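You operate a simulated robot arm through the tools that you are given. There is no shell and no other tool. Be economical: measure what you need, move in short steps, check, and stop when the job is done.

Carry out the task below with a simulated two-armed robot. There is one attempt and no reset: what you move stays moved.

TASK
On the bench top, pour about 80 ml from the blue jug into the blue mug, holding that steady with the other hand, and put the blue jug back.

Only the result counts: the job must be done as asked and must still hold three seconds after the hand-in. Knocking over, shifting, dropping, spilling or breaking anything else fails it.

THE ROBOT
Two 6-joint arms with two-finger parallel grippers on one trunk, on a base that drives. Base frame: it is fixed to the floor where the robot stands at the start and does not move with it; the origin is under the middle of the robot, x ahead of it, y to its left, z up; the surface under the hand at the start is at about z = 800. Units: mm, rad, N and s.
The left shoulder is at the start at [60, 187, 1097], the right one opposite. With the tool pointing down near the work surface each hand reaches from about 260 to 620 mm from the robot's upright axis, wherever it stands, measured 20 degrees to its own side. Payload 1.57 kg a hand.
The tool frame of a hand sits at the grasp point between the pads (the TCP): z along the fingers, y along the line on which they close. The tips reach 30 mm beyond it. Largest opening 110 mm; finger width 24, thickness 12; the body of the gripper, 48 by 112 mm, starts 78 mm behind the TCP.
Orientation is that of the tool frame in the base frame, as [roll, pitch, yaw] about the fixed x, y, z axes, in that order (R = Rz(yaw) Ry(pitch) Rx(roll)). With the fingers straight down and closing along the base's y, the tool's x points along the base's -x, its y along +y and its z along -z.

THE INTERFACE
- The arms move only by the tool servo_tool. It takes "left_plan", "right_plan" or both (then of equal length, played together; a hand with none holds still); each is text: rows parted by semicolons, each of 7 numbers parted by spaces: the shift along the base's x, y, z in mm, then the turn, a rotation vector about the base's x, y, z in rad, then the gripper command, from -1 (fully open) to 1 (shut), values between in proportion. In form: dx dy dz rx ry rz claw; .... A call has 1 to 8 rows; each row shifts and turns the commanded pose from where the row before left it. A row lasts 0.2 s, in which the tool goes at most 50 mm and 0.15 rad; a call with a longer step from one row to the next is refused whole, and so is a gripper value outside its range. Where a pose cannot be reached the arm comes as near as it can. A force on the tool above 40 N (or 10 N above the force at the start of the call, whichever is more), or a blocked arm, ends the call early, and 0.2 s more pass. Each finger travels about 153 mm/s and halts on what it meets, pressing with about 20 N; the grip force reading is that of the motor and also rises with nothing between the fingers. The clock runs only during rows and for 0.2 s after the last one: add rows that do not move to give the fingers time. It gives the time, the measured TCP pose, the force on the tool (base axes), the opening and the grip force at its end, in the units of the frame above (readings bear some noise), with the torque about the TCP (base axes, N m) and any sound that the robot's microphone picked up, and new pictures: "show" is both (left out), scene, wrist or none (wrist: the cameras of the hands that moved).
- Cameras (640 x 400 px; columns grow to the right, rows downward): "scene" is now at [15.3, 32.4, 1645]; the picture's right is [0.41, -0.91, 0.00], its down [-0.65, -0.29, -0.71] and it looks along [0.64, 0.29, -0.71] (base axes); focal length 295 px, centre (320, 200). "left" rides on the left gripper at [70, -16, -141] in its tool frame; the picture's right is [0.23, 0.97, 0.00], its down [-0.86, 0.20, -0.48] and it looks along [-0.47, 0.11, 0.88] (tool axes); focal length 222 px, centre (320, 200). "right" rides on the right gripper at [70, 16, -141] in its tool frame; the picture's right is [-0.23, 0.97, 0.00], its down [-0.86, -0.20, -0.48] and it looks along [-0.47, -0.11, 0.88] (tool axes); focal length 222 px, centre (320, 200).
- raise_lower(by): slides the trunk up (or, below 0, down) by that many mm; the arms and the scene camera ride with it, the base frame stays. It gives what a move gives, with no picture.
- roll_base(legs): drives the robot by 1 to 6 legs, each [ahead, left, turn to the left] in mm, mm and rad, along the robot's own axes; the way and the turn of a leg run together, so that a leg with both is an arc; at most 1500 mm and 3.142 rad a leg. The arms and the cameras ride along, it lands a little off, and it stops where it bumps. It gives what a move gives, and a new picture of the scene camera.
- aim_head(pan, tilt): turns the head with the scene camera to pan (to the left, within 1.501 rad either way) and tilt (down, from -0.506 to 1.204), counted from straight ahead of the robot. It gives what a move gives, and a new picture of the scene camera.
- measure_at(camera, pixels): for up to 12 pixels [column, row] of the newest picture of that camera ("zoom" is the newest enlarged one), the place [x, y, z] in the base frame of the surface seen there, good to about 3 mm. No time passes.
- zoom(camera, box): a new picture of the part [left, top, right, bottom] of that camera's present view, enlarged. No time passes.
- finish_job(): hands the job in; it is judged then, once.

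Go step by step. Measure first, check grasps and placings, and put right what went wrong. The budget is 80 turns and 260 pictures, counting those below and the enlarged ones. Unless the task says otherwise, let go and move clear before handing in.

The tools are called after "Request:" as name(argument=value, ...) on one line, values as JSON. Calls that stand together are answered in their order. servo_tool: Moves the arms, as the interface text tells. Its arguments: {"type":"object","properties":{"left_plan":{"type":"string"},"right_plan":{"type":"string"},"show":{"type":"string","enum":["both","scene","wrist","none"]}},"required":[]} The other tools are called the same way: raise_lower (by) slides the trunk up or down; roll_base (legs) drives the base; aim_head (pan, tilt) turns the head that bears the scene camera; measure_at (camera, pixels) gives the place of the surface under pixels of a picture; zoom (camera, box) takes an enlarged picture of a part of a camera's view; finish_job () hands the job in.

At the start:

```text
clock: 0.0
left_position: [401.3, 329.0, 1266.8]
left_ee_rot: [-3.14, -0.001, 3.141]
left_contact_force: [-0.4, -0.3, 0.8]
left_moment: [0.01, 0.0, 0.0]
left_gripper_width: 110.0
left_finger_force: 0.1
right_position: [428.2, -50.1, 1263.4]
right_ee_rot: [-3.14, -0.001, 3.14]
right_contact_force: [0.3, -0.1, -0.3]
right_moment: [0.02, -0.02, -0.01]
right_gripper_width: 110.2
right_finger_force: 0.1
trunk travel left (down, up): [-725.0, 265.0]
robot x, y, heading: [1.2, -1.6, -0.004]
head pan, tilt: [0.422, 0.787]
```

scene: 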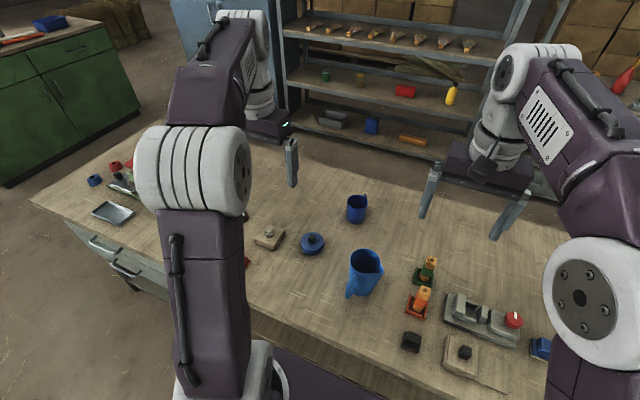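
right: 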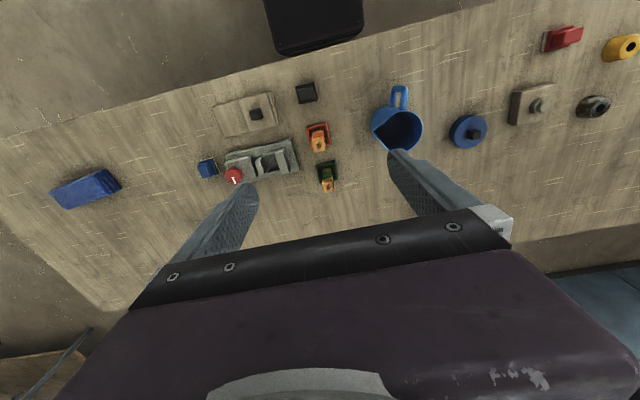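
left: 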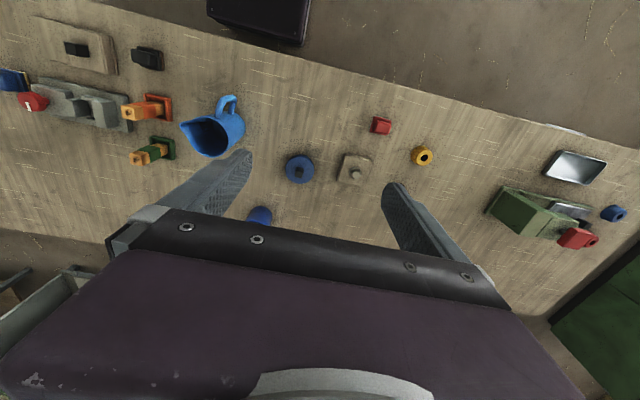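

The jug is at about (365,270) and the mug at about (357,208) in the scene picture. I'll enlarge and measure both.

Request:
zoom(camera="scene", box=[280, 170, 440, 310])

Request:
zoom(camera="left", box=[160, 80, 320, 240])

Request:
zoom(camera="right", box=[350, 70, 450, 170])

Request:
measure_at(camera="scene", pixels=[[357, 198], [357, 215], [349, 218], [365, 258], [365, 285], [352, 290], [351, 255], [380, 265], [330, 215], [320, 280], [311, 240], [425, 270]])

```text
2.86 times, centred on (360, 240) of scene
```

zoom: 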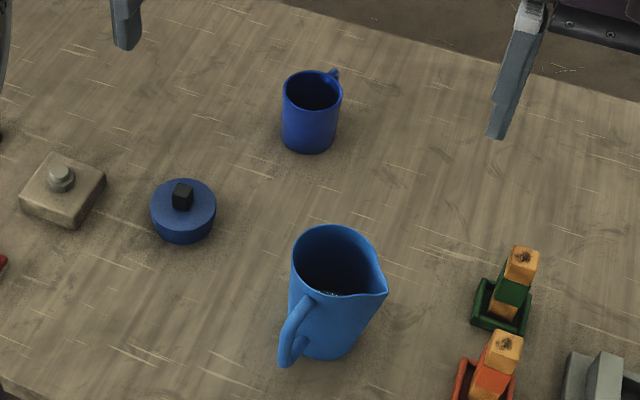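

```text
2.50 times, centred on (240, 160) of left
```

zoom: 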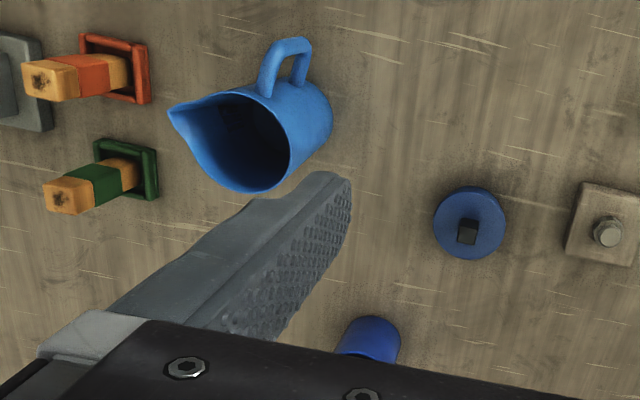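

```text
4.00 times, centred on (400, 120) of right
```

zoom: 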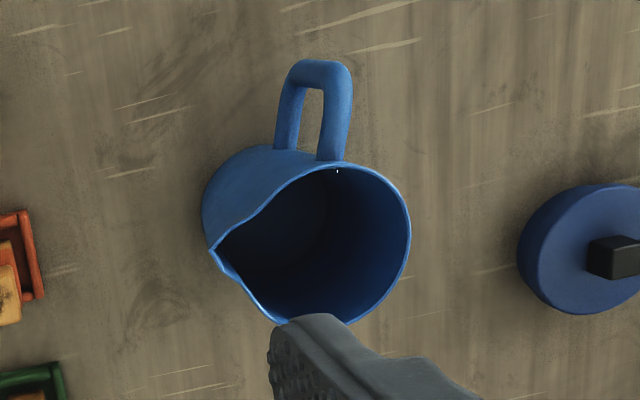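

```text
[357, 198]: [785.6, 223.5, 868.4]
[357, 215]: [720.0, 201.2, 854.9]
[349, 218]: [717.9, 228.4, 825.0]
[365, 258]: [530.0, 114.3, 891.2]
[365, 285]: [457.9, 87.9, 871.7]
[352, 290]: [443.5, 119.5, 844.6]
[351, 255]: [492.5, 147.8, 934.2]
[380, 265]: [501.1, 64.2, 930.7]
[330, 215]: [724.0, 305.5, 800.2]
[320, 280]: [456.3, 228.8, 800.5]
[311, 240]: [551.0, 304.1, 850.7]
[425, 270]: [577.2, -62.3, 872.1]
```

Jug handle points toward the robot, and the spout points to its right. Next I'll measure the rim, spout, handle and mug details.

Request:
measure_at(camera="zoom", pixels=[[216, 250], [408, 240], [345, 168], [398, 290], [290, 318], [320, 66], [282, 140], [332, 150], [292, 80], [348, 80], [325, 250], [210, 190]])

Request:
zoom(camera="scene", box=[330, 180, 390, 220])

```text
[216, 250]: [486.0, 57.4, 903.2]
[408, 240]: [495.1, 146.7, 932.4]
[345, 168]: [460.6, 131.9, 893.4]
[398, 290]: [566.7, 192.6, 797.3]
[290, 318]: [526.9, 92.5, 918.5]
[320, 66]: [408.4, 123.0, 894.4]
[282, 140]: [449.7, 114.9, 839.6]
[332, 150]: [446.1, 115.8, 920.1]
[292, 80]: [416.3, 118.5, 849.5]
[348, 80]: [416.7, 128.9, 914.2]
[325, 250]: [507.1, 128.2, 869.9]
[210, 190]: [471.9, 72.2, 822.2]
```

```text
10.00 times, centred on (360, 200) of scene
```

zoom: 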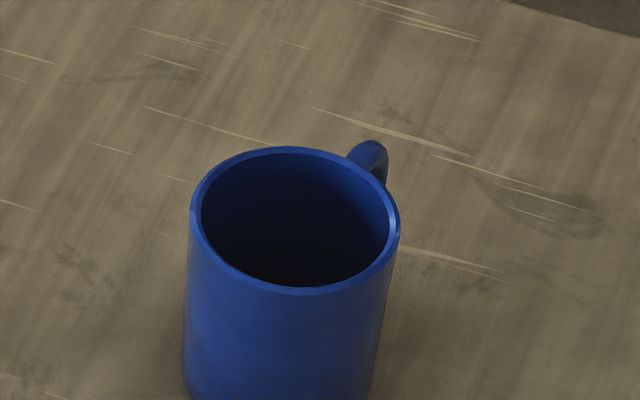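

Request:
measure_at(camera="zoom", pixels=[[196, 215], [394, 230], [280, 151], [300, 290], [200, 260], [372, 145], [385, 170], [375, 330], [240, 240], [290, 350], [350, 155], [320, 220]])

Request:
zoom(camera="scene", box=[330, 240, 400, 305])

```text
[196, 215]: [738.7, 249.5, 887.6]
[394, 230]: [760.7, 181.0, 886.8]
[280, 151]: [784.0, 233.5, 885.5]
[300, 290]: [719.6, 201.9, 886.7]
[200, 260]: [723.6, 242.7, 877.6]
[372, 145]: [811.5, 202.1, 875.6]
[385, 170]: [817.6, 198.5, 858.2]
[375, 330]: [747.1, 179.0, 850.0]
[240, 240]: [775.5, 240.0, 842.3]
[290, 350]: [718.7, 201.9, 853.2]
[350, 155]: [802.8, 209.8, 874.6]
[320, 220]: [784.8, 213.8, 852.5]
```

```text
6.15 times, centred on (365, 272) of scene
```

zoom: 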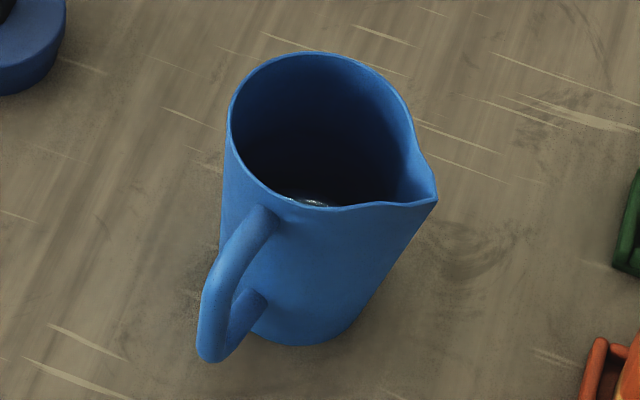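

Request:
measure_at(camera="zoom", pixels=[[435, 197], [231, 110], [320, 54], [405, 110], [255, 190], [340, 209], [308, 203], [215, 280], [210, 350], [265, 215], [300, 340], [315, 120]])

```text
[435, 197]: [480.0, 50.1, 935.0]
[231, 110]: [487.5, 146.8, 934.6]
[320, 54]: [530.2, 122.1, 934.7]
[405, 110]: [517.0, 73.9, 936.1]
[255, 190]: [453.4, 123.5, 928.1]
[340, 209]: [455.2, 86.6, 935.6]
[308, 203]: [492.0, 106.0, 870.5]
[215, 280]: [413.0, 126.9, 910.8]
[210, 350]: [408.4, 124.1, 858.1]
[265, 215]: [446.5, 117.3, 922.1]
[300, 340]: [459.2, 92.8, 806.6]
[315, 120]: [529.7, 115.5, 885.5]
```

Jug: centre about (490,106), rim z 935, spout towards -y, handle towards -x, water at z≈870. Mug: centre about (750,216), rim z 887, handle towards +x. Now I check the bench edges and the near obstacles.

Request:
aim_head(pan=0.2, tilt=1.0)

Request:
measure_at(camera="right", pixels=[[230, 60], [400, 30], [600, 10], [320, 140], [470, 130], [305, 93], [250, 115], [540, 100], [325, 178]])

Request:
measure_at(camera="left", pixels=[[200, 20], [400, 78], [600, 140], [380, 125], [300, 168], [355, 168], [420, 156], [540, 215], [580, 165], [340, 230]])

```text
clock: 0.8
left_position: [401.7, 329.8, 1265.9]
left_ee_rot: [-3.141, -0.001, -3.141]
left_contact_force: [-0.1, 0.9, -1.1]
left_moment: [-0.01, -0.02, -0.03]
left_gripper_width: 110.0
left_finger_force: 0.0
right_position: [427.3, -49.6, 1262.2]
right_ee_rot: [-3.141, 0.0, -3.141]
right_contact_force: [-0.4, 0.2, 0.6]
right_moment: [0.0, 0.02, 0.03]
right_gripper_width: 110.5
right_finger_force: 0.1
trunk travel left (down, up): [-725.0, 265.0]
robot x, y, heading: [-1.4, 3.2, -0.001]
head pan, tilt: [0.201, 1.0]
```

scene: 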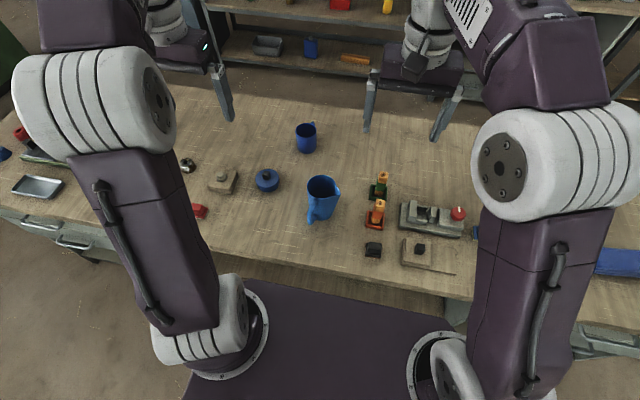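

```text
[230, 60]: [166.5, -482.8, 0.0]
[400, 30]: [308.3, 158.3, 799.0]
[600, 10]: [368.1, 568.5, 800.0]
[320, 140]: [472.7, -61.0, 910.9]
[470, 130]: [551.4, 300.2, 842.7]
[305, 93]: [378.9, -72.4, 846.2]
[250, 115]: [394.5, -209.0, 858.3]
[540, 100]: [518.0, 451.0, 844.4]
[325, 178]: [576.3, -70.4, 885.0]
```

```text
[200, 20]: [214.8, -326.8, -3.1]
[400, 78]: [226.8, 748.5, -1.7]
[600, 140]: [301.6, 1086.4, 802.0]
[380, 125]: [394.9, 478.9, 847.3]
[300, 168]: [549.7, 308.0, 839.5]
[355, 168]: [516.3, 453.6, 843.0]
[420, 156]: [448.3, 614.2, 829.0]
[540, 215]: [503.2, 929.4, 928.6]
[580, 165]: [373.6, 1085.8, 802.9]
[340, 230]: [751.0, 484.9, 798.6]
```

Request:
measure_at(camera="scene", pixels=[[250, 285], [350, 300], [440, 315], [350, 267], [320, 350], [300, 252], [400, 275], [75, 165], [310, 145], [160, 190]])

```text
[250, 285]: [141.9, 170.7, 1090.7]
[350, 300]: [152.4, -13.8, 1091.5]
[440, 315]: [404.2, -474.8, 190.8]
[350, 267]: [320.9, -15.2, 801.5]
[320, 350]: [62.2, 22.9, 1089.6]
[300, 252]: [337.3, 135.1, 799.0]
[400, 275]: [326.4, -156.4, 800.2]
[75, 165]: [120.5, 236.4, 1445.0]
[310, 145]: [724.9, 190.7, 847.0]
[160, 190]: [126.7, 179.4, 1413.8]
```

The bench edge is at x≈295 and the trunk front at about 165, so there is room to step a little ahead and left to bring both the jug and the mug into reach.

Request:
roll_base(legs=[[60, 70, 0]])

```text
clock: 1.9
left_position: [458.8, 396.2, 1266.8]
left_ee_rot: [3.139, 0.002, 3.142]
left_contact_force: [-0.9, -0.8, -0.4]
left_moment: [-0.03, -0.02, 0.0]
left_gripper_width: 109.7
left_finger_force: 0.1
right_position: [485.5, 17.8, 1262.6]
right_ee_rot: [3.14, 0.003, -3.139]
right_contact_force: [-0.1, 0.3, 0.1]
right_moment: [0.02, 0.0, 0.01]
right_gripper_width: 109.9
right_finger_force: 0.1
trunk travel left (down, up): [-725.0, 265.0]
robot x, y, heading: [58.0, 69.3, 0.001]
head pan, tilt: [0.201, 1.0]
```

scene: 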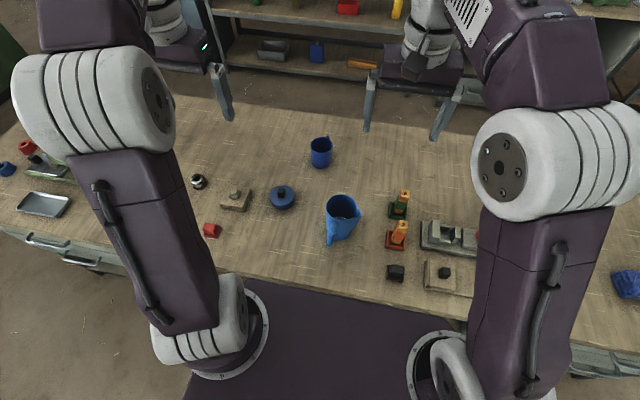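

Still clear and nothing bumped. Now I turn the left tool from straight down to about 20° below horizontal, which lets me straddle the jug from the handle side.

Request:
servo_tool(left_plan="0 -5 -10 0 -0.15 0 -1; 0 -5 -10 0 -0.15 0 -1; 0 -5 -10 0 -0.15 0 -1; 0 -5 -10 0 -0.15 0 -1; 0 -5 -10 0 -0.15 0 -1; 0 -5 -10 0 -0.15 0 -1; 0 -5 -10 0 -0.15 0 -1; 0 -5 -10 0 -0.15 0 -1", show="scene")

```text
clock: 3.7
left_position: [492.9, 387.1, 1208.7]
left_ee_rot: [-3.133, 1.195, -3.133]
left_contact_force: [0.4, 0.7, 0.2]
left_moment: [-0.01, 0.01, 0.02]
left_gripper_width: 110.1
left_finger_force: 0.1
left hand out of reach, approached as far as the arm can: row 7, 8
right_position: [488.3, 21.9, 1261.1]
right_ee_rot: [-3.14, -0.001, -3.14]
right_contact_force: [0.5, 0.8, 0.0]
right_moment: [-0.04, 0.0, 0.03]
right_gripper_width: 109.8
right_finger_force: 0.0
trunk travel left (down, up): [-725.0, 265.0]
robot x, y, heading: [59.4, 69.3, 0.004]
head pan, tilt: [0.201, 1.0]
```

scene: 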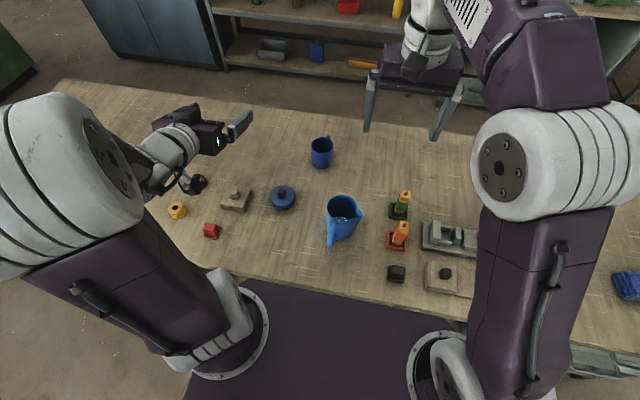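

At this distance the arm cannot fold close enough (rows 7 and 8 were out of reach). I back the base up about 90 mm for the pick and finish turning the tool.

Request:
roll_base(legs=[[-90, 0, 0]])

Request:
servo_tool(left_plan="20 -30 -30 0 -0.022 -0.131 -1; 20 -30 -30 0 0 -0.131 -1; 20 -30 -30 0 0 -0.131 -1; 0 -30 -30 0 0 -0.131 -1", show="scene")

```text
clock: 4.8
left_position: [402.9, 383.9, 1211.7]
left_ee_rot: [-3.139, 1.196, 3.14]
left_contact_force: [0.9, 0.3, -0.2]
left_moment: [0.0, -0.01, 0.04]
left_gripper_width: 110.2
left_finger_force: 0.1
right_position: [398.9, 19.1, 1260.9]
right_ee_rot: [-3.141, -0.002, -3.141]
right_contact_force: [-0.6, -0.1, 0.2]
right_moment: [0.01, 0.03, 0.02]
right_gripper_width: 109.9
right_finger_force: 0.1
trunk travel left (down, up): [-725.0, 265.0]
robot x, y, heading: [-27.6, 67.1, 0.002]
head pan, tilt: [0.201, 1.0]
```

scene: 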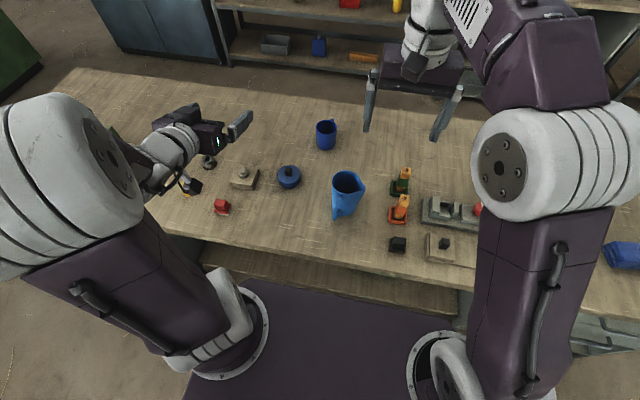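

```text
clock: 5.8
left_position: [462.3, 262.8, 1087.9]
left_ee_rot: [-3.139, 1.218, 2.614]
left_contact_force: [-0.1, 0.2, -0.2]
left_moment: [0.02, 0.01, 0.0]
left_gripper_width: 110.1
left_finger_force: 0.0
right_position: [399.4, 18.7, 1261.4]
right_ee_rot: [-3.141, -0.003, 3.141]
right_contact_force: [0.8, 0.1, 0.1]
right_moment: [0.0, 0.02, 0.0]
right_gripper_width: 110.1
right_finger_force: 0.1
trunk travel left (down, up): [-725.0, 265.0]
robot x, y, heading: [-30.3, 70.4, 0.001]
head pan, tilt: [0.201, 1.0]
```

scene: 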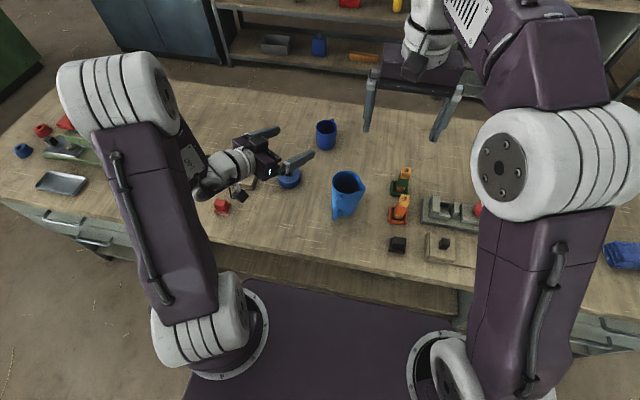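

Tool orientation is as intended. Now I move above the jug and check the alignment.

Request:
servo_tool(left_plan="2.6 -36.7 -27 0 0 0 -1; 2.6 -36.7 -27 0 0 0 -1; 2.6 -36.7 -27 0 0 0 -1; 2.6 -36.7 -27 0 0 0 -1")

Request:
zoom(camera="scene", box=[240, 110, 440, 240])

```text
clock: 6.8
left_position: [541.0, 141.2, 1041.8]
left_ee_rot: [-3.107, 1.211, 2.642]
left_contact_force: [0.0, 0.0, -0.7]
left_moment: [0.02, 0.01, 0.01]
left_gripper_width: 109.9
left_finger_force: 0.1
left hand out of reach, approached as far as the arm can: row 1, 2, 3, 4
right_position: [396.9, 17.1, 1261.5]
right_ee_rot: [3.141, -0.002, 3.141]
right_contact_force: [-0.9, 0.3, 0.0]
right_moment: [0.04, 0.05, -0.01]
right_gripper_width: 109.9
right_finger_force: 0.1
trunk travel left (down, up): [-725.0, 265.0]
robot x, y, heading: [-33.5, 68.3, -0.004]
head pan, tilt: [0.201, 1.0]
```

scene: 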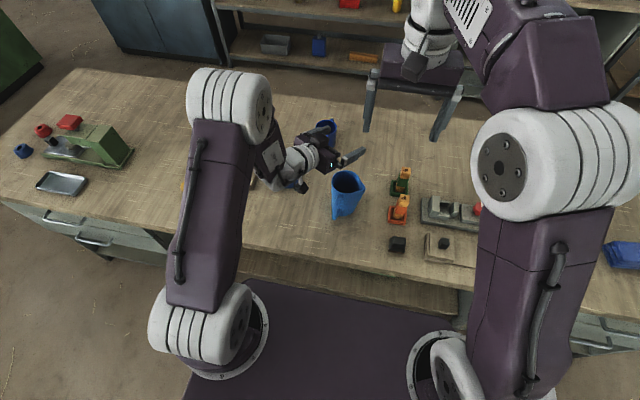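
left: 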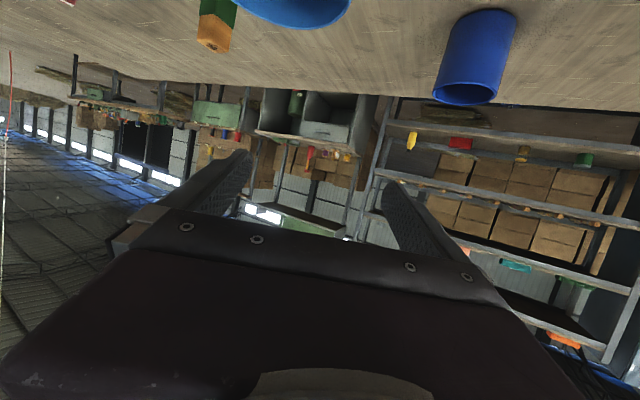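

```text
3.08 times, centred on (340, 175) of scene
```

zoom: 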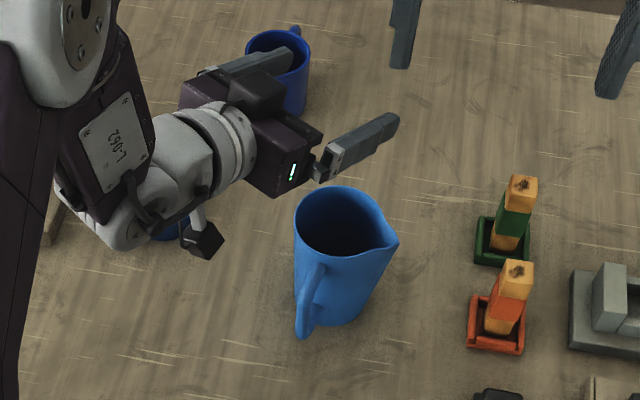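

Still folding too tightly for y≈116. I back up another 130 mm, and I'll drive ahead again carrying the jug upright.

Request:
roll_base(legs=[[-130, 0, 0]])

```text
clock: 8.0
left_position: [410.0, 142.5, 1042.2]
left_ee_rot: [-3.107, 1.213, 2.642]
left_contact_force: [-0.7, 0.2, -0.5]
left_moment: [0.03, -0.01, -0.01]
left_gripper_width: 109.9
left_finger_force: 0.1
right_position: [268.6, 18.1, 1260.6]
right_ee_rot: [3.139, -0.001, 3.14]
right_contact_force: [-0.4, 0.4, -0.3]
right_moment: [0.0, 0.01, -0.01]
right_gripper_width: 110.1
right_finger_force: 0.1
trunk travel left (down, up): [-725.0, 265.0]
robot x, y, heading: [-159.4, 71.8, -0.004]
head pan, tilt: [0.201, 1.0]
```

scene: 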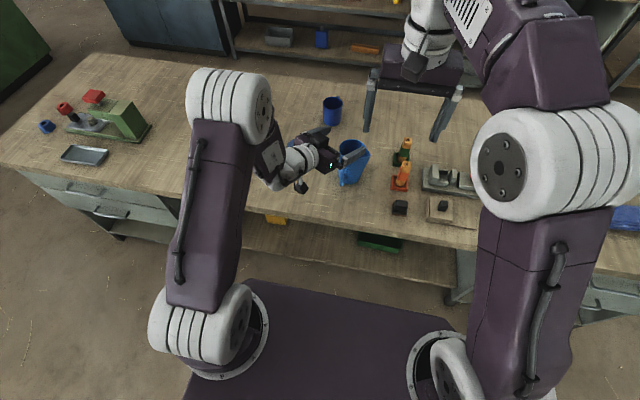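

Request:
servo_tool(left_plan="31 -13 -28 0.005 0 0.004 -1; 31.7 -13.5 -29 0.005 0 0.004 -1; 0 0 0 0 0 0 -1")

Request:
zoom(camera="scene", box=[260, 90, 420, 210])

```text
clock: 8.8
left_position: [470.6, 113.9, 985.3]
left_ee_rot: [-3.134, 1.21, 2.624]
left_contact_force: [-0.9, -0.2, 0.6]
left_moment: [0.01, 0.0, 0.02]
left_gripper_width: 110.3
left_finger_force: 0.2
right_position: [265.1, 18.3, 1263.2]
right_ee_rot: [-3.141, 0.003, 3.141]
right_contact_force: [0.2, 0.1, 0.0]
right_moment: [-0.01, -0.01, 0.02]
right_gripper_width: 110.1
right_finger_force: 0.0
trunk travel left (down, up): [-725.0, 265.0]
robot x, y, heading: [-159.7, 68.7, -0.0]
head pan, tilt: [0.201, 1.0]
```

scene: 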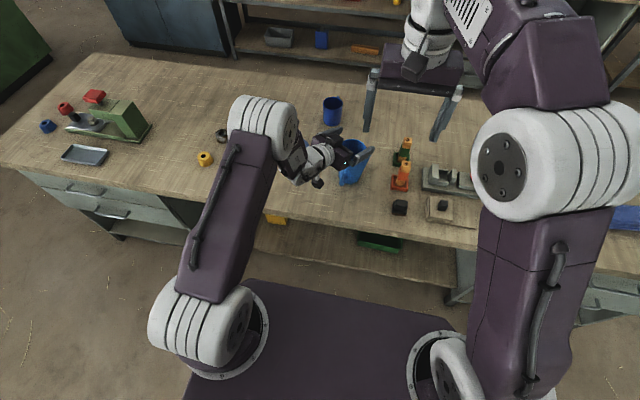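
left: 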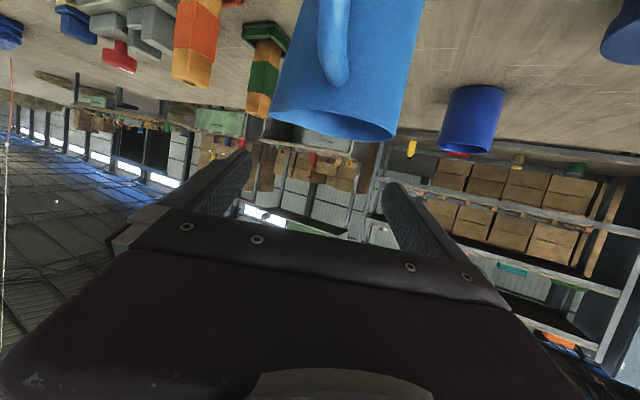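

```text
3.33 times, centred on (340, 150) of scene
```

zoom: 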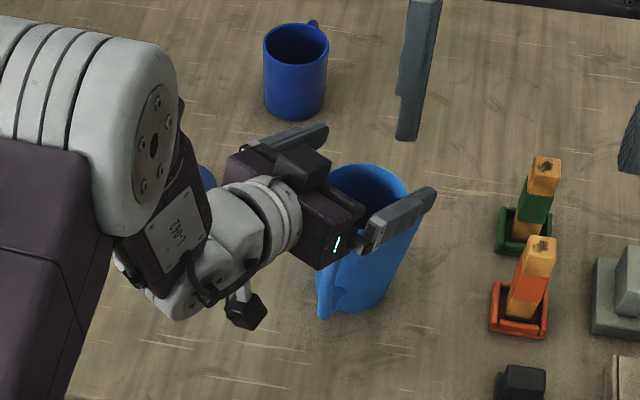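

Fingers at the zoom's (320,130) and (430,190) straddle the jug rim. The small bias towards the spout side helps clearance, so I descend partway and check.

Request:
servo_tool(left_plan="0 0 -20 0 0 0 -1; 0 0 -20 0 0 0 -1; 0 0 -15 0 0 0 -1; 0 0 0 0 0 0 -1", show="wrist")

Request:
zoom(camera="scene", box=[310, 120, 400, 195])

```text
clock: 9.8
left_position: [472.4, 114.4, 931.0]
left_ee_rot: [-3.133, 1.209, 2.627]
left_contact_force: [0.1, -1.2, 0.5]
left_moment: [-0.03, 0.0, 0.01]
left_gripper_width: 110.1
left_finger_force: 0.1
right_position: [267.8, 17.7, 1261.7]
right_ee_rot: [3.141, 0.0, 3.14]
right_contact_force: [-0.5, -0.7, -0.4]
right_moment: [-0.01, 0.01, 0.0]
right_gripper_width: 109.9
right_finger_force: 0.1
trunk travel left (down, up): [-725.0, 265.0]
robot x, y, heading: [-158.0, 65.3, -0.001]
head pan, tilt: [0.201, 1.0]
```

left: 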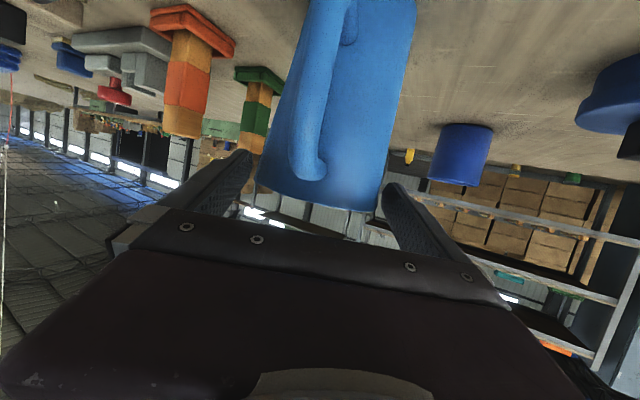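

```text
5.33 times, centred on (355, 158) of scene
```

zoom: 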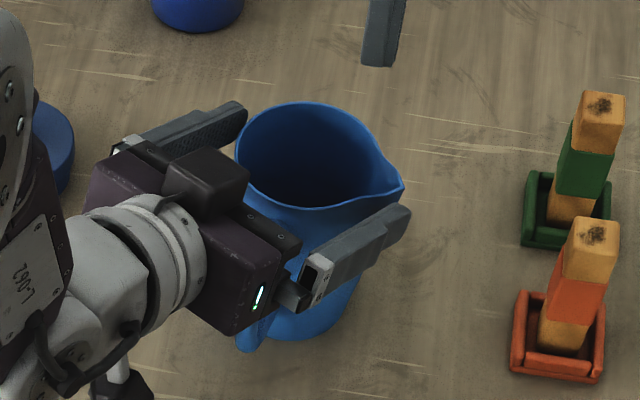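

Both fingers are clear of the rim with no contact force, so I descend to grip height.

Request:
servo_tool(left_plan="0 0 -20 0 0 0 -1; 0 0 -20 0 0 0 -1; 0 1 -17 0 0 0 -1; 0 0 0 0 0 0 -1", show="wrist")

Request:
zoom(camera="scene", box=[310, 120, 400, 195])

```text
clock: 10.8
left_position: [472.4, 114.0, 873.8]
left_ee_rot: [-3.121, 1.208, 2.633]
left_contact_force: [-0.3, 0.3, -0.2]
left_moment: [0.03, -0.03, 0.01]
left_gripper_width: 109.9
left_finger_force: 0.1
right_position: [267.2, 18.0, 1261.9]
right_ee_rot: [-3.14, 0.0, 3.14]
right_contact_force: [-0.8, 0.0, 0.3]
right_moment: [-0.02, -0.03, -0.01]
right_gripper_width: 110.2
right_finger_force: 0.1
trunk travel left (down, up): [-725.0, 265.0]
robot x, y, heading: [-161.1, 66.5, 0.005]
head pan, tilt: [0.201, 1.0]
```

left: 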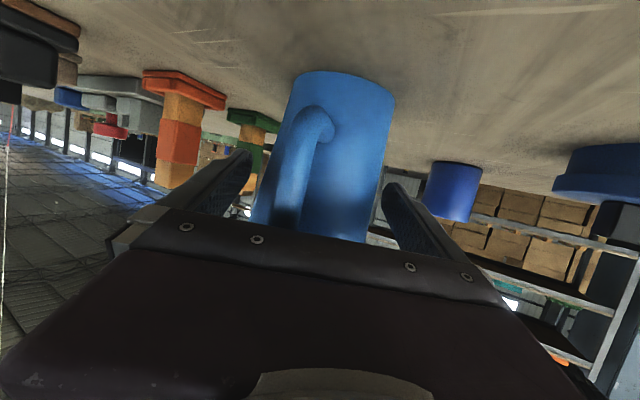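

```text
5.33 times, centred on (355, 158) of scene
```

zoom: 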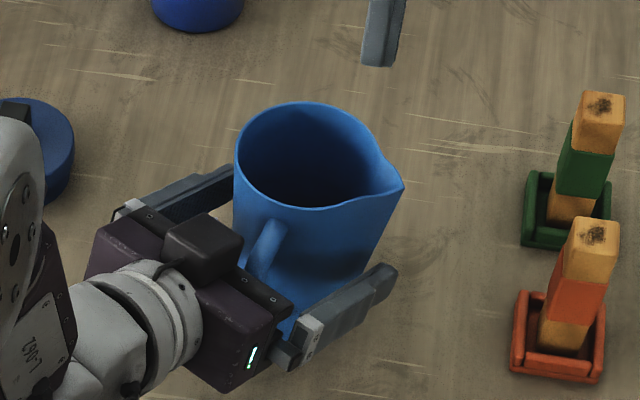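

The jug sits between the fingers. I shift about 2 mm to centre and then close gradually.

Request:
servo_tool(left_plan="1 1.6 0 0 0 0 -1; 0 0 0 0 0 0 -0.6; 0 0 0 0 0 0 -0.45; 0 0 0 0 0 0 -0.3; 0 0 0 0 0 0 0; 0 0 0 0 0 0 1; 0 0 0 0 0 0 1", show="wrist")

Request:
zoom(camera="scene", box=[310, 120, 400, 195])

```text
clock: 12.4
left_position: [473.8, 117.1, 873.8]
left_ee_rot: [-3.125, 1.208, 2.631]
left_contact_force: [1.0, 1.2, 0.7]
left_moment: [0.07, -0.06, 0.04]
left_gripper_width: 81.6
left_finger_force: 19.7
right_position: [267.3, 18.8, 1261.1]
right_ee_rot: [-3.141, 0.001, 3.139]
right_contact_force: [0.4, 0.1, -0.2]
right_moment: [-0.01, -0.02, 0.01]
right_gripper_width: 109.9
right_finger_force: 0.1
trunk travel left (down, up): [-725.0, 265.0]
robot x, y, heading: [-160.8, 70.4, 0.002]
head pan, tilt: [0.201, 1.0]
```

left: 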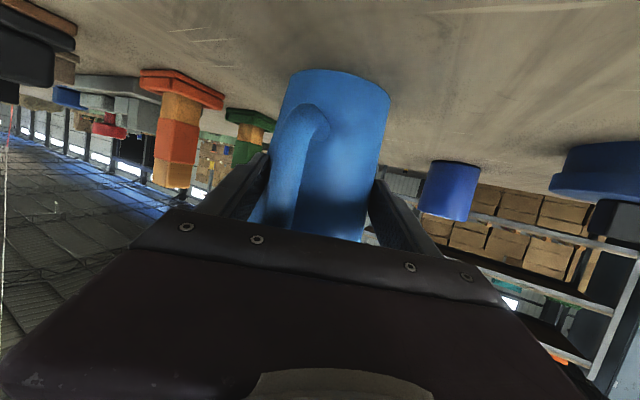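

```text
5.33 times, centred on (355, 158) of scene
```

zoom: 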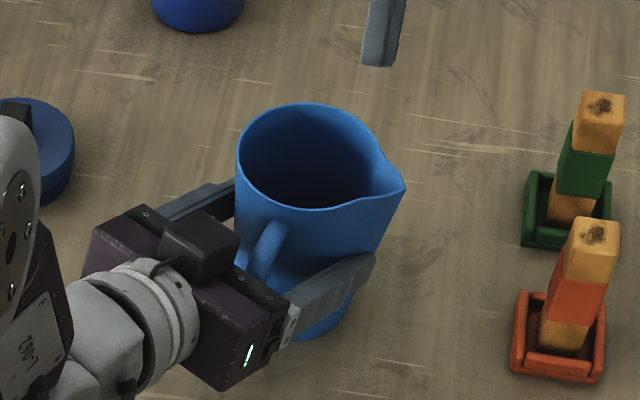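

Gripped at 81.6 mm with 19.7 N. I lift a little and check the hold.

Request:
servo_tool(left_plan="0 0 8 0 0 0 1; 0 0 15 0 0 0 1; 0 0 20 0 0 0 1; 0 0 20 0 0 0 1; 0 0 0 0 0 0 1; 0 0 0 0 0 0 1", show="both")

Request:
zoom(camera="scene", box=[310, 110, 400, 185])

```text
clock: 13.8
left_position: [474.8, 117.5, 937.4]
left_ee_rot: [-3.131, 1.208, 2.625]
left_contact_force: [0.5, 0.0, -4.3]
left_moment: [0.03, 0.07, 0.01]
left_gripper_width: 81.5
left_finger_force: 20.1
right_position: [268.5, 18.1, 1261.7]
right_ee_rot: [-3.141, 0.0, 3.14]
right_contact_force: [-0.9, 0.7, 0.1]
right_moment: [0.0, 0.05, 0.01]
right_gripper_width: 109.9
right_finger_force: 0.1
trunk travel left (down, up): [-725.0, 265.0]
robot x, y, heading: [-158.3, 73.5, 0.0]
head pan, tilt: [0.201, 1.0]
```

scene: 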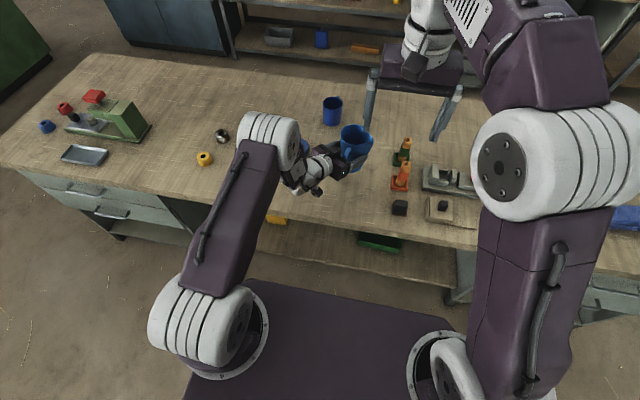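
left: 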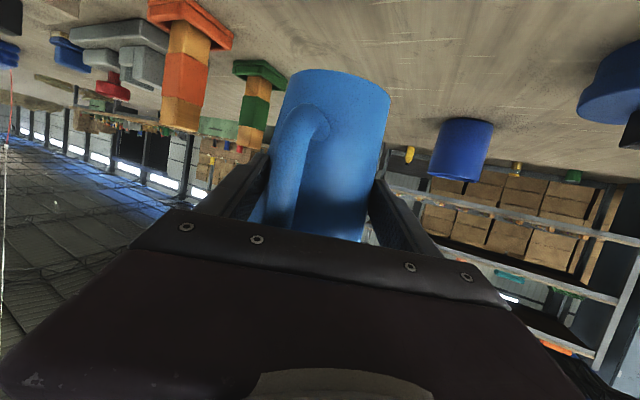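

```text
5.33 times, centred on (355, 148) of scene
```

zoom: 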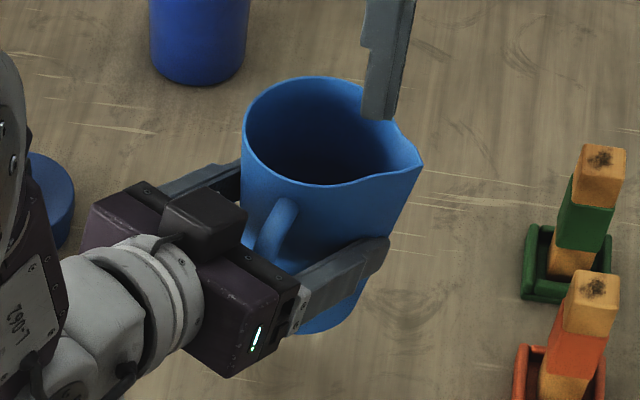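

Hold is firm and the jug is level (−4.3 N). I raise it and move it left, clear of everything, before driving ahead.

Request:
servo_tool(left_plan="0 0 30 0 0 0 1; -6 15 35 0 0 0 1; -12 35 20 0 0 0 1; -12 40 15 0 0 0 1; -12 40 10 0 0 0 1; -12 40 0 0 0 0 1; -6 20 0 0 0 0 1; 0 0 0 0 0 0 1", show="none")

Request:
roll_base(legs=[[100, 0, 0], [80, 0, 0]])

```text
clock: 15.6
left_position: [414.1, 306.7, 1047.1]
left_ee_rot: [-3.131, 1.208, 2.627]
left_contact_force: [0.8, 0.0, -4.2]
left_moment: [0.05, 0.06, 0.0]
left_gripper_width: 81.6
left_finger_force: 19.7
right_position: [267.0, 18.5, 1261.4]
right_ee_rot: [3.141, 0.001, 3.14]
right_contact_force: [-0.4, 0.1, -1.0]
right_moment: [-0.03, -0.02, 0.01]
right_gripper_width: 110.0
right_finger_force: 0.0
trunk travel left (down, up): [-725.0, 265.0]
robot x, y, heading: [-158.1, 70.5, -0.003]
head pan, tilt: [0.201, 1.0]
```

```text
clock: 17.4
left_position: [592.2, 309.1, 1048.2]
left_ee_rot: [-3.133, 1.209, 2.627]
left_contact_force: [-0.7, -0.9, -4.1]
left_moment: [0.04, 0.03, 0.0]
left_gripper_width: 81.7
left_finger_force: 20.2
right_position: [446.2, 19.9, 1261.6]
right_ee_rot: [-3.141, 0.0, -3.14]
right_contact_force: [0.3, 0.0, 0.2]
right_moment: [0.0, 0.0, -0.01]
right_gripper_width: 110.0
right_finger_force: 0.0
trunk travel left (down, up): [-725.0, 265.0]
robot x, y, heading: [19.8, 69.6, -0.001]
head pan, tilt: [0.201, 1.0]
```

scene: 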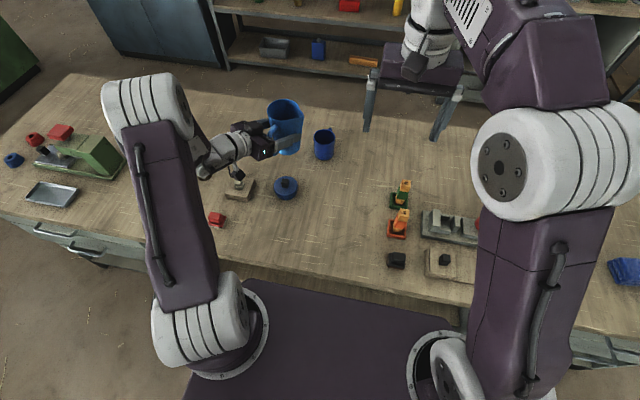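

Jug was carried safely. Now I turn the right tool to point towards the mug and down 25°, moving forward at height.

Request:
servo_tool(right_plan="25 8 -15 0 -0.142 0 -1; 25 8 -15 0 -0.142 0 -1; 25 8 -15 0 -0.142 0 -1; 25 8 -15 0 -0.142 0 -1; 20 8 -20 0 -0.142 0 -1; 20 8 -20 0 -0.142 0 -1; 20 8 -20 0 -0.142 0 -1; 20 8 -20 0 -0.14 0 -1", show="none")

Request:
servo_tool(right_plan="0 15 -30 0 0 0.131 -1; 0 15 -30 0 0 0.131 -1; 5 15 -30 0 0 0.131 -1; 5 15 -30 0 0 0.131 -1; 0 0 0 0 0 0 -1")

```text
clock: 19.2
left_position: [594.7, 310.6, 1046.5]
left_ee_rot: [-3.127, 1.208, 2.633]
left_contact_force: [-0.3, 0.3, -3.5]
left_moment: [0.04, 0.05, 0.0]
left_gripper_width: 81.4
left_finger_force: 19.5
right_position: [627.5, 83.8, 1122.0]
right_ee_rot: [-3.136, 1.13, -3.134]
right_contact_force: [0.8, -0.1, -0.2]
right_moment: [-0.03, 0.01, -0.04]
right_gripper_width: 110.3
right_finger_force: 0.0
trunk travel left (down, up): [-725.0, 265.0]
robot x, y, heading: [18.6, 69.2, -0.002]
head pan, tilt: [0.201, 1.0]
```

```text
clock: 20.3
left_position: [593.3, 320.6, 1040.8]
left_ee_rot: [3.141, 1.192, 2.643]
left_contact_force: [-18.0, 16.5, 2.2]
left_moment: [0.06, 0.38, -1.04]
left_gripper_width: 81.3
left_finger_force: 20.5
right_position: [598.8, 207.1, 1015.4]
right_ee_rot: [3.117, 1.145, -2.746]
right_contact_force: [17.0, -18.1, -5.4]
right_moment: [-0.23, 0.04, -0.83]
right_gripper_width: 89.8
right_finger_force: 0.2
right hand out of reach, approached as far as the arm can: row 3, 4
trunk travel left (down, up): [-725.0, 265.0]
robot x, y, heading: [20.4, 65.5, 0.002]
head pan, tilt: [0.201, 1.0]
stopped in row 5 (left hand): the force on the tool passed its limit at 64 N (the readings are from after the stop); the commanded pose is now the measured one
```

scene: 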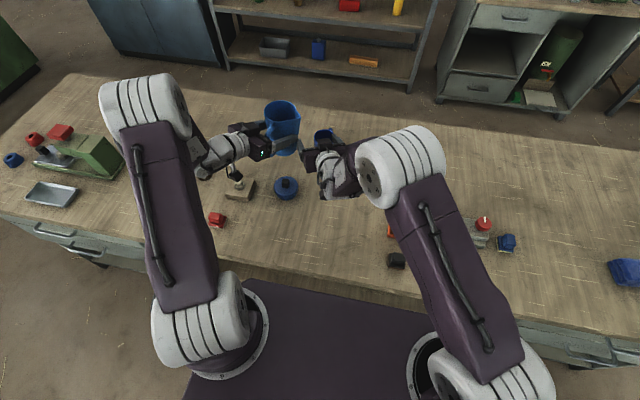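
right: 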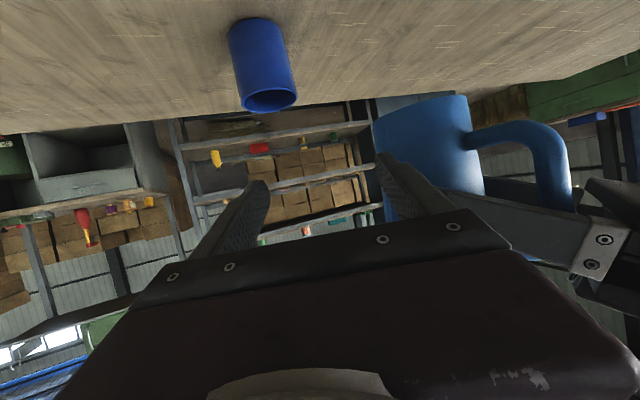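

The right hand drifted off and touched the left gripper's finger. I back it off towards −y and check that the jug is still held well.

Request:
servo_tool(right_plan="0 -25 0 0 0 0 -1; 0 -40 0 0 0 0 -1; 0 -40 0 0 0 0 -1; 0 0 0 0 0 0 -1", left_plan="0 0 0 0 0 0 1; 0 0 0 0 0 0 1; 0 0 0 0 0 0 1; 0 0 0 0 0 0 1")

Request:
zoom(camera="scene", box=[200, 80, 400, 210])

```text
clock: 21.3
left_position: [593.2, 317.7, 1042.2]
left_ee_rot: [3.139, 1.194, 2.637]
left_contact_force: [-0.6, 0.5, -4.4]
left_moment: [0.01, 0.05, -0.02]
left_gripper_width: 81.6
left_finger_force: 20.4
right_position: [583.5, 176.4, 1036.7]
right_ee_rot: [-3.106, 1.14, -2.706]
right_contact_force: [0.0, 0.1, 0.3]
right_moment: [0.0, -0.02, -0.01]
right_gripper_width: 109.9
right_finger_force: 0.1
right hand out of reach, approached as far as the arm can: row 1, 2, 3
trunk travel left (down, up): [-725.0, 265.0]
robot x, y, heading: [22.2, 69.0, 0.007]
head pan, tilt: [0.201, 1.0]
```

scene: 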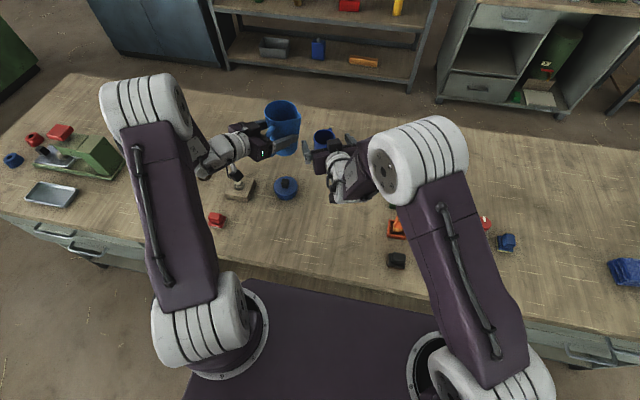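
right: 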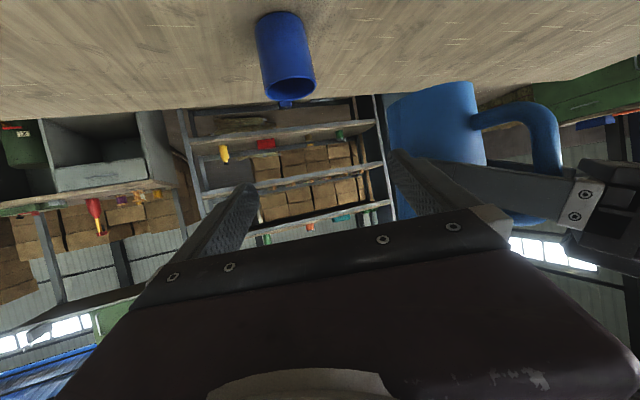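
left: 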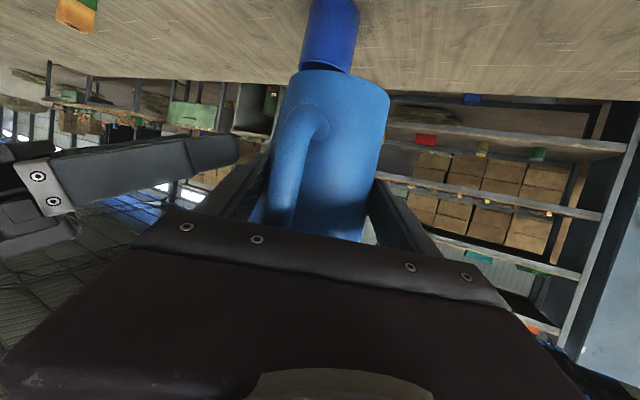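

```text
3.08 times, centred on (300, 145) of scene
```

zoom: 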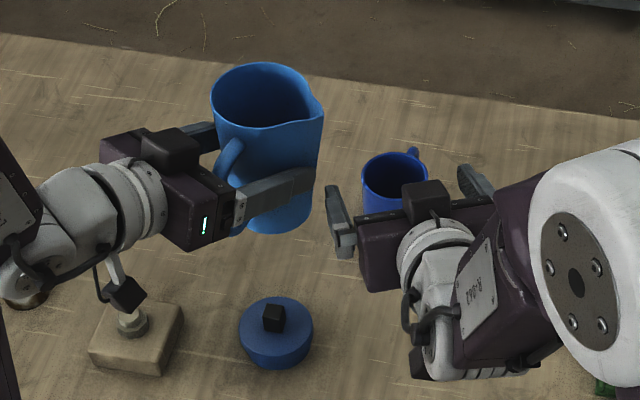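

The jug is still held level. I move the left hand further aside first, while the right moves forward (away from its folded limit).

Request:
servo_tool(left_plan="0 35 5 0 0 0 1; 0 35 5 0 0 0 1; 0 35 0 0 0 0 1; 0 0 0 0 0 0 1; 0 0 0 0 0 0 1; 0 0 0 0 0 0 1", right_plan="0 0 0 0 0 0 -1; 20 -10 0 0 0 0 -1; 20 -10 -5 0 0 0 -1; 20 -10 -10 0 0 0 -1; 10 0 -15 0 0 0 -1; 0 0 0 0 0 0 -1", show="scene")

```text
clock: 22.7
left_position: [594.4, 423.3, 1053.1]
left_ee_rot: [3.138, 1.191, 2.637]
left_contact_force: [0.9, 0.7, -3.5]
left_moment: [0.04, 0.06, -0.04]
left_gripper_width: 81.5
left_finger_force: 20.4
right_position: [618.0, 209.2, 1008.6]
right_ee_rot: [3.115, 1.144, -2.75]
right_contact_force: [-0.2, 0.3, 0.3]
right_moment: [0.0, -0.02, 0.0]
right_gripper_width: 110.1
right_finger_force: 0.1
right hand out of reach, approached as far as the arm can: row 2, 3, 4, 5
trunk travel left (down, up): [-725.0, 265.0]
robot x, y, heading: [21.2, 69.3, 0.003]
head pan, tilt: [0.201, 1.0]
```

scene: 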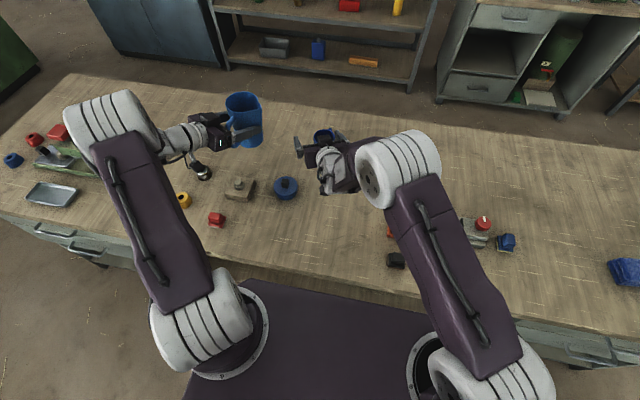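

The right wrist seems stuck on the wrong side of a singularity, since the tool yaw never crossed the arm's bearing. I'll pitch the right tool back down, yaw it there, then pitch up again.

Request:
servo_tool(right_plan="0 -10 10 -0.057 0.138 0 -1; 0 -15 10 -0.057 0.138 0 -1; 0 -15 10 -0.057 0.138 0 -1; 0 -15 10 -0.057 0.138 0 -1; 0 -20 10 -0.057 0.138 0 -1; 0 -20 10 -0.057 0.138 0 -1; 0 -20 10 -0.057 0.138 0 -1; 0 0 0 0 0 0 -1", show="scene")

```text
clock: 24.5
left_position: [594.3, 423.1, 1053.4]
left_ee_rot: [3.139, 1.191, 2.636]
left_contact_force: [0.4, -0.8, -4.3]
left_moment: [0.05, 0.05, -0.01]
left_gripper_width: 81.6
left_finger_force: 20.3
right_position: [630.7, 96.3, 1070.8]
right_ee_rot: [-3.076, 0.313, -2.745]
right_contact_force: [-0.2, -0.3, -0.4]
right_moment: [-0.02, 0.01, 0.02]
right_gripper_width: 110.1
right_finger_force: 0.0
right hand out of reach, approached as far as the arm can: row 3, 4
trunk travel left (down, up): [-725.0, 265.0]
robot x, y, heading: [19.4, 67.3, -0.005]
head pan, tilt: [0.201, 1.0]
```

scene: 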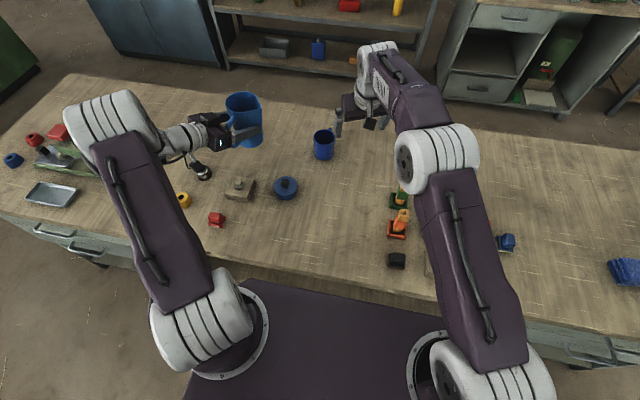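

The wrist is open again. Now I yaw the right tool to about 40°, then pitch it up in that heading.

Request:
servo_tool(right_plan="0 0 0 0 0 0.15 -1; 0 0 0 0 0 0.15 -1; 0 0 0 0.088 -0.105 0 -1; 0 0 0 0.088 -0.105 0 -1; 0 5 -10 0.088 -0.105 0 -1; 0 5 -10 0.088 -0.105 0 -1; 0 5 -10 0.088 -0.105 0 -1; 0 5 -10 0.088 -0.105 0 -1", show="scene")

```text
clock: 26.3
left_position: [595.0, 422.9, 1052.5]
left_ee_rot: [3.141, 1.193, 2.637]
left_contact_force: [0.4, 0.0, -3.7]
left_moment: [0.01, 0.02, 0.0]
left_gripper_width: 81.5
left_finger_force: 19.8
right_position: [624.1, 120.3, 1035.9]
right_ee_rot: [-3.134, 0.998, -2.452]
right_contact_force: [-0.5, 0.8, 0.1]
right_moment: [-0.03, 0.0, 0.0]
right_gripper_width: 109.9
right_finger_force: 0.1
right hand out of reach, approached as far as the arm can: row 6, 7
trunk travel left (down, up): [-725.0, 265.0]
robot x, y, heading: [21.2, 68.3, 0.002]
head pan, tilt: [0.201, 1.0]
```

scene: 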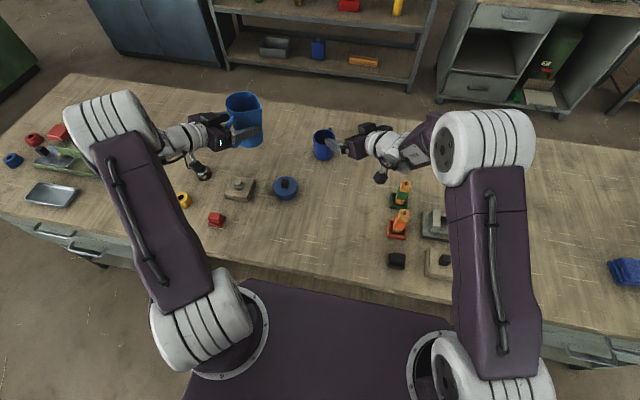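

The right tool is now on the proper side of the mug heading. I finish the pitch and lower to a pre-grasp pose.

Request:
servo_tool(right_plan="5 3 -35 0 0 0 -1; 5 3 -35 0.044 -0.052 0 -1; 5 3 -35 0.044 -0.052 0 -1; 8 3 -15 0 0 0 -1; 0 0 0 0 0 0 -1")

Request:
zoom(camera="scene", box=[290, 90, 430, 190])

```text
clock: 27.5
left_position: [594.3, 423.8, 1053.3]
left_ee_rot: [3.137, 1.194, 2.638]
left_contact_force: [-0.6, -0.1, -3.7]
left_moment: [0.03, 0.08, -0.02]
left_gripper_width: 81.5
left_finger_force: 20.1
right_position: [648.5, 133.2, 917.4]
right_ee_rot: [-3.138, 1.135, -2.452]
right_contact_force: [0.1, 0.3, 0.0]
right_moment: [-0.01, 0.0, 0.01]
right_gripper_width: 110.0
right_finger_force: 0.0
trunk travel left (down, up): [-725.0, 265.0]
robot x, y, heading: [18.7, 71.7, 0.002]
head pan, tilt: [0.201, 1.0]
```

scene: 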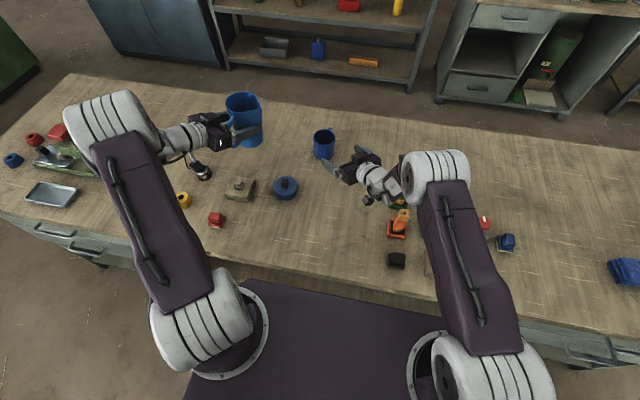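
right: 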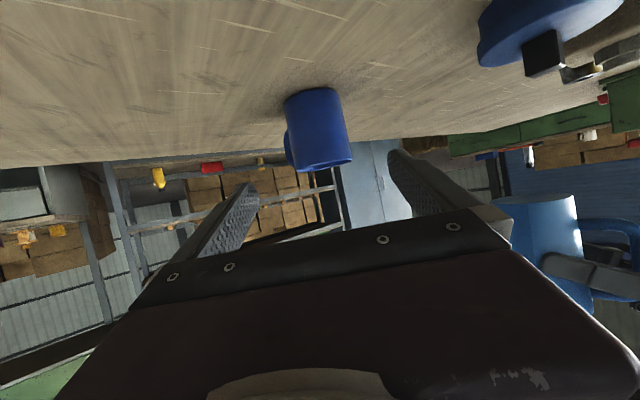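

```text
4.00 times, centred on (360, 140) of scene
```

zoom: 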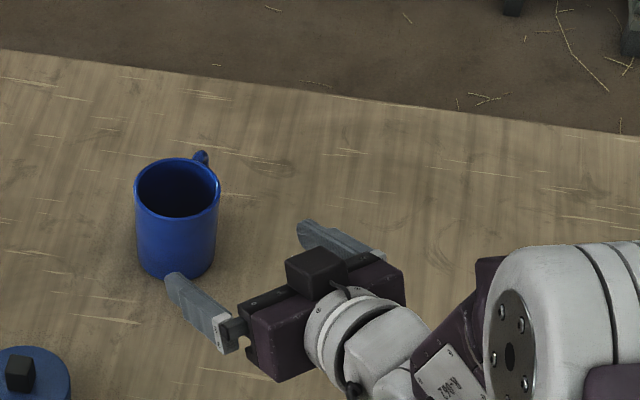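

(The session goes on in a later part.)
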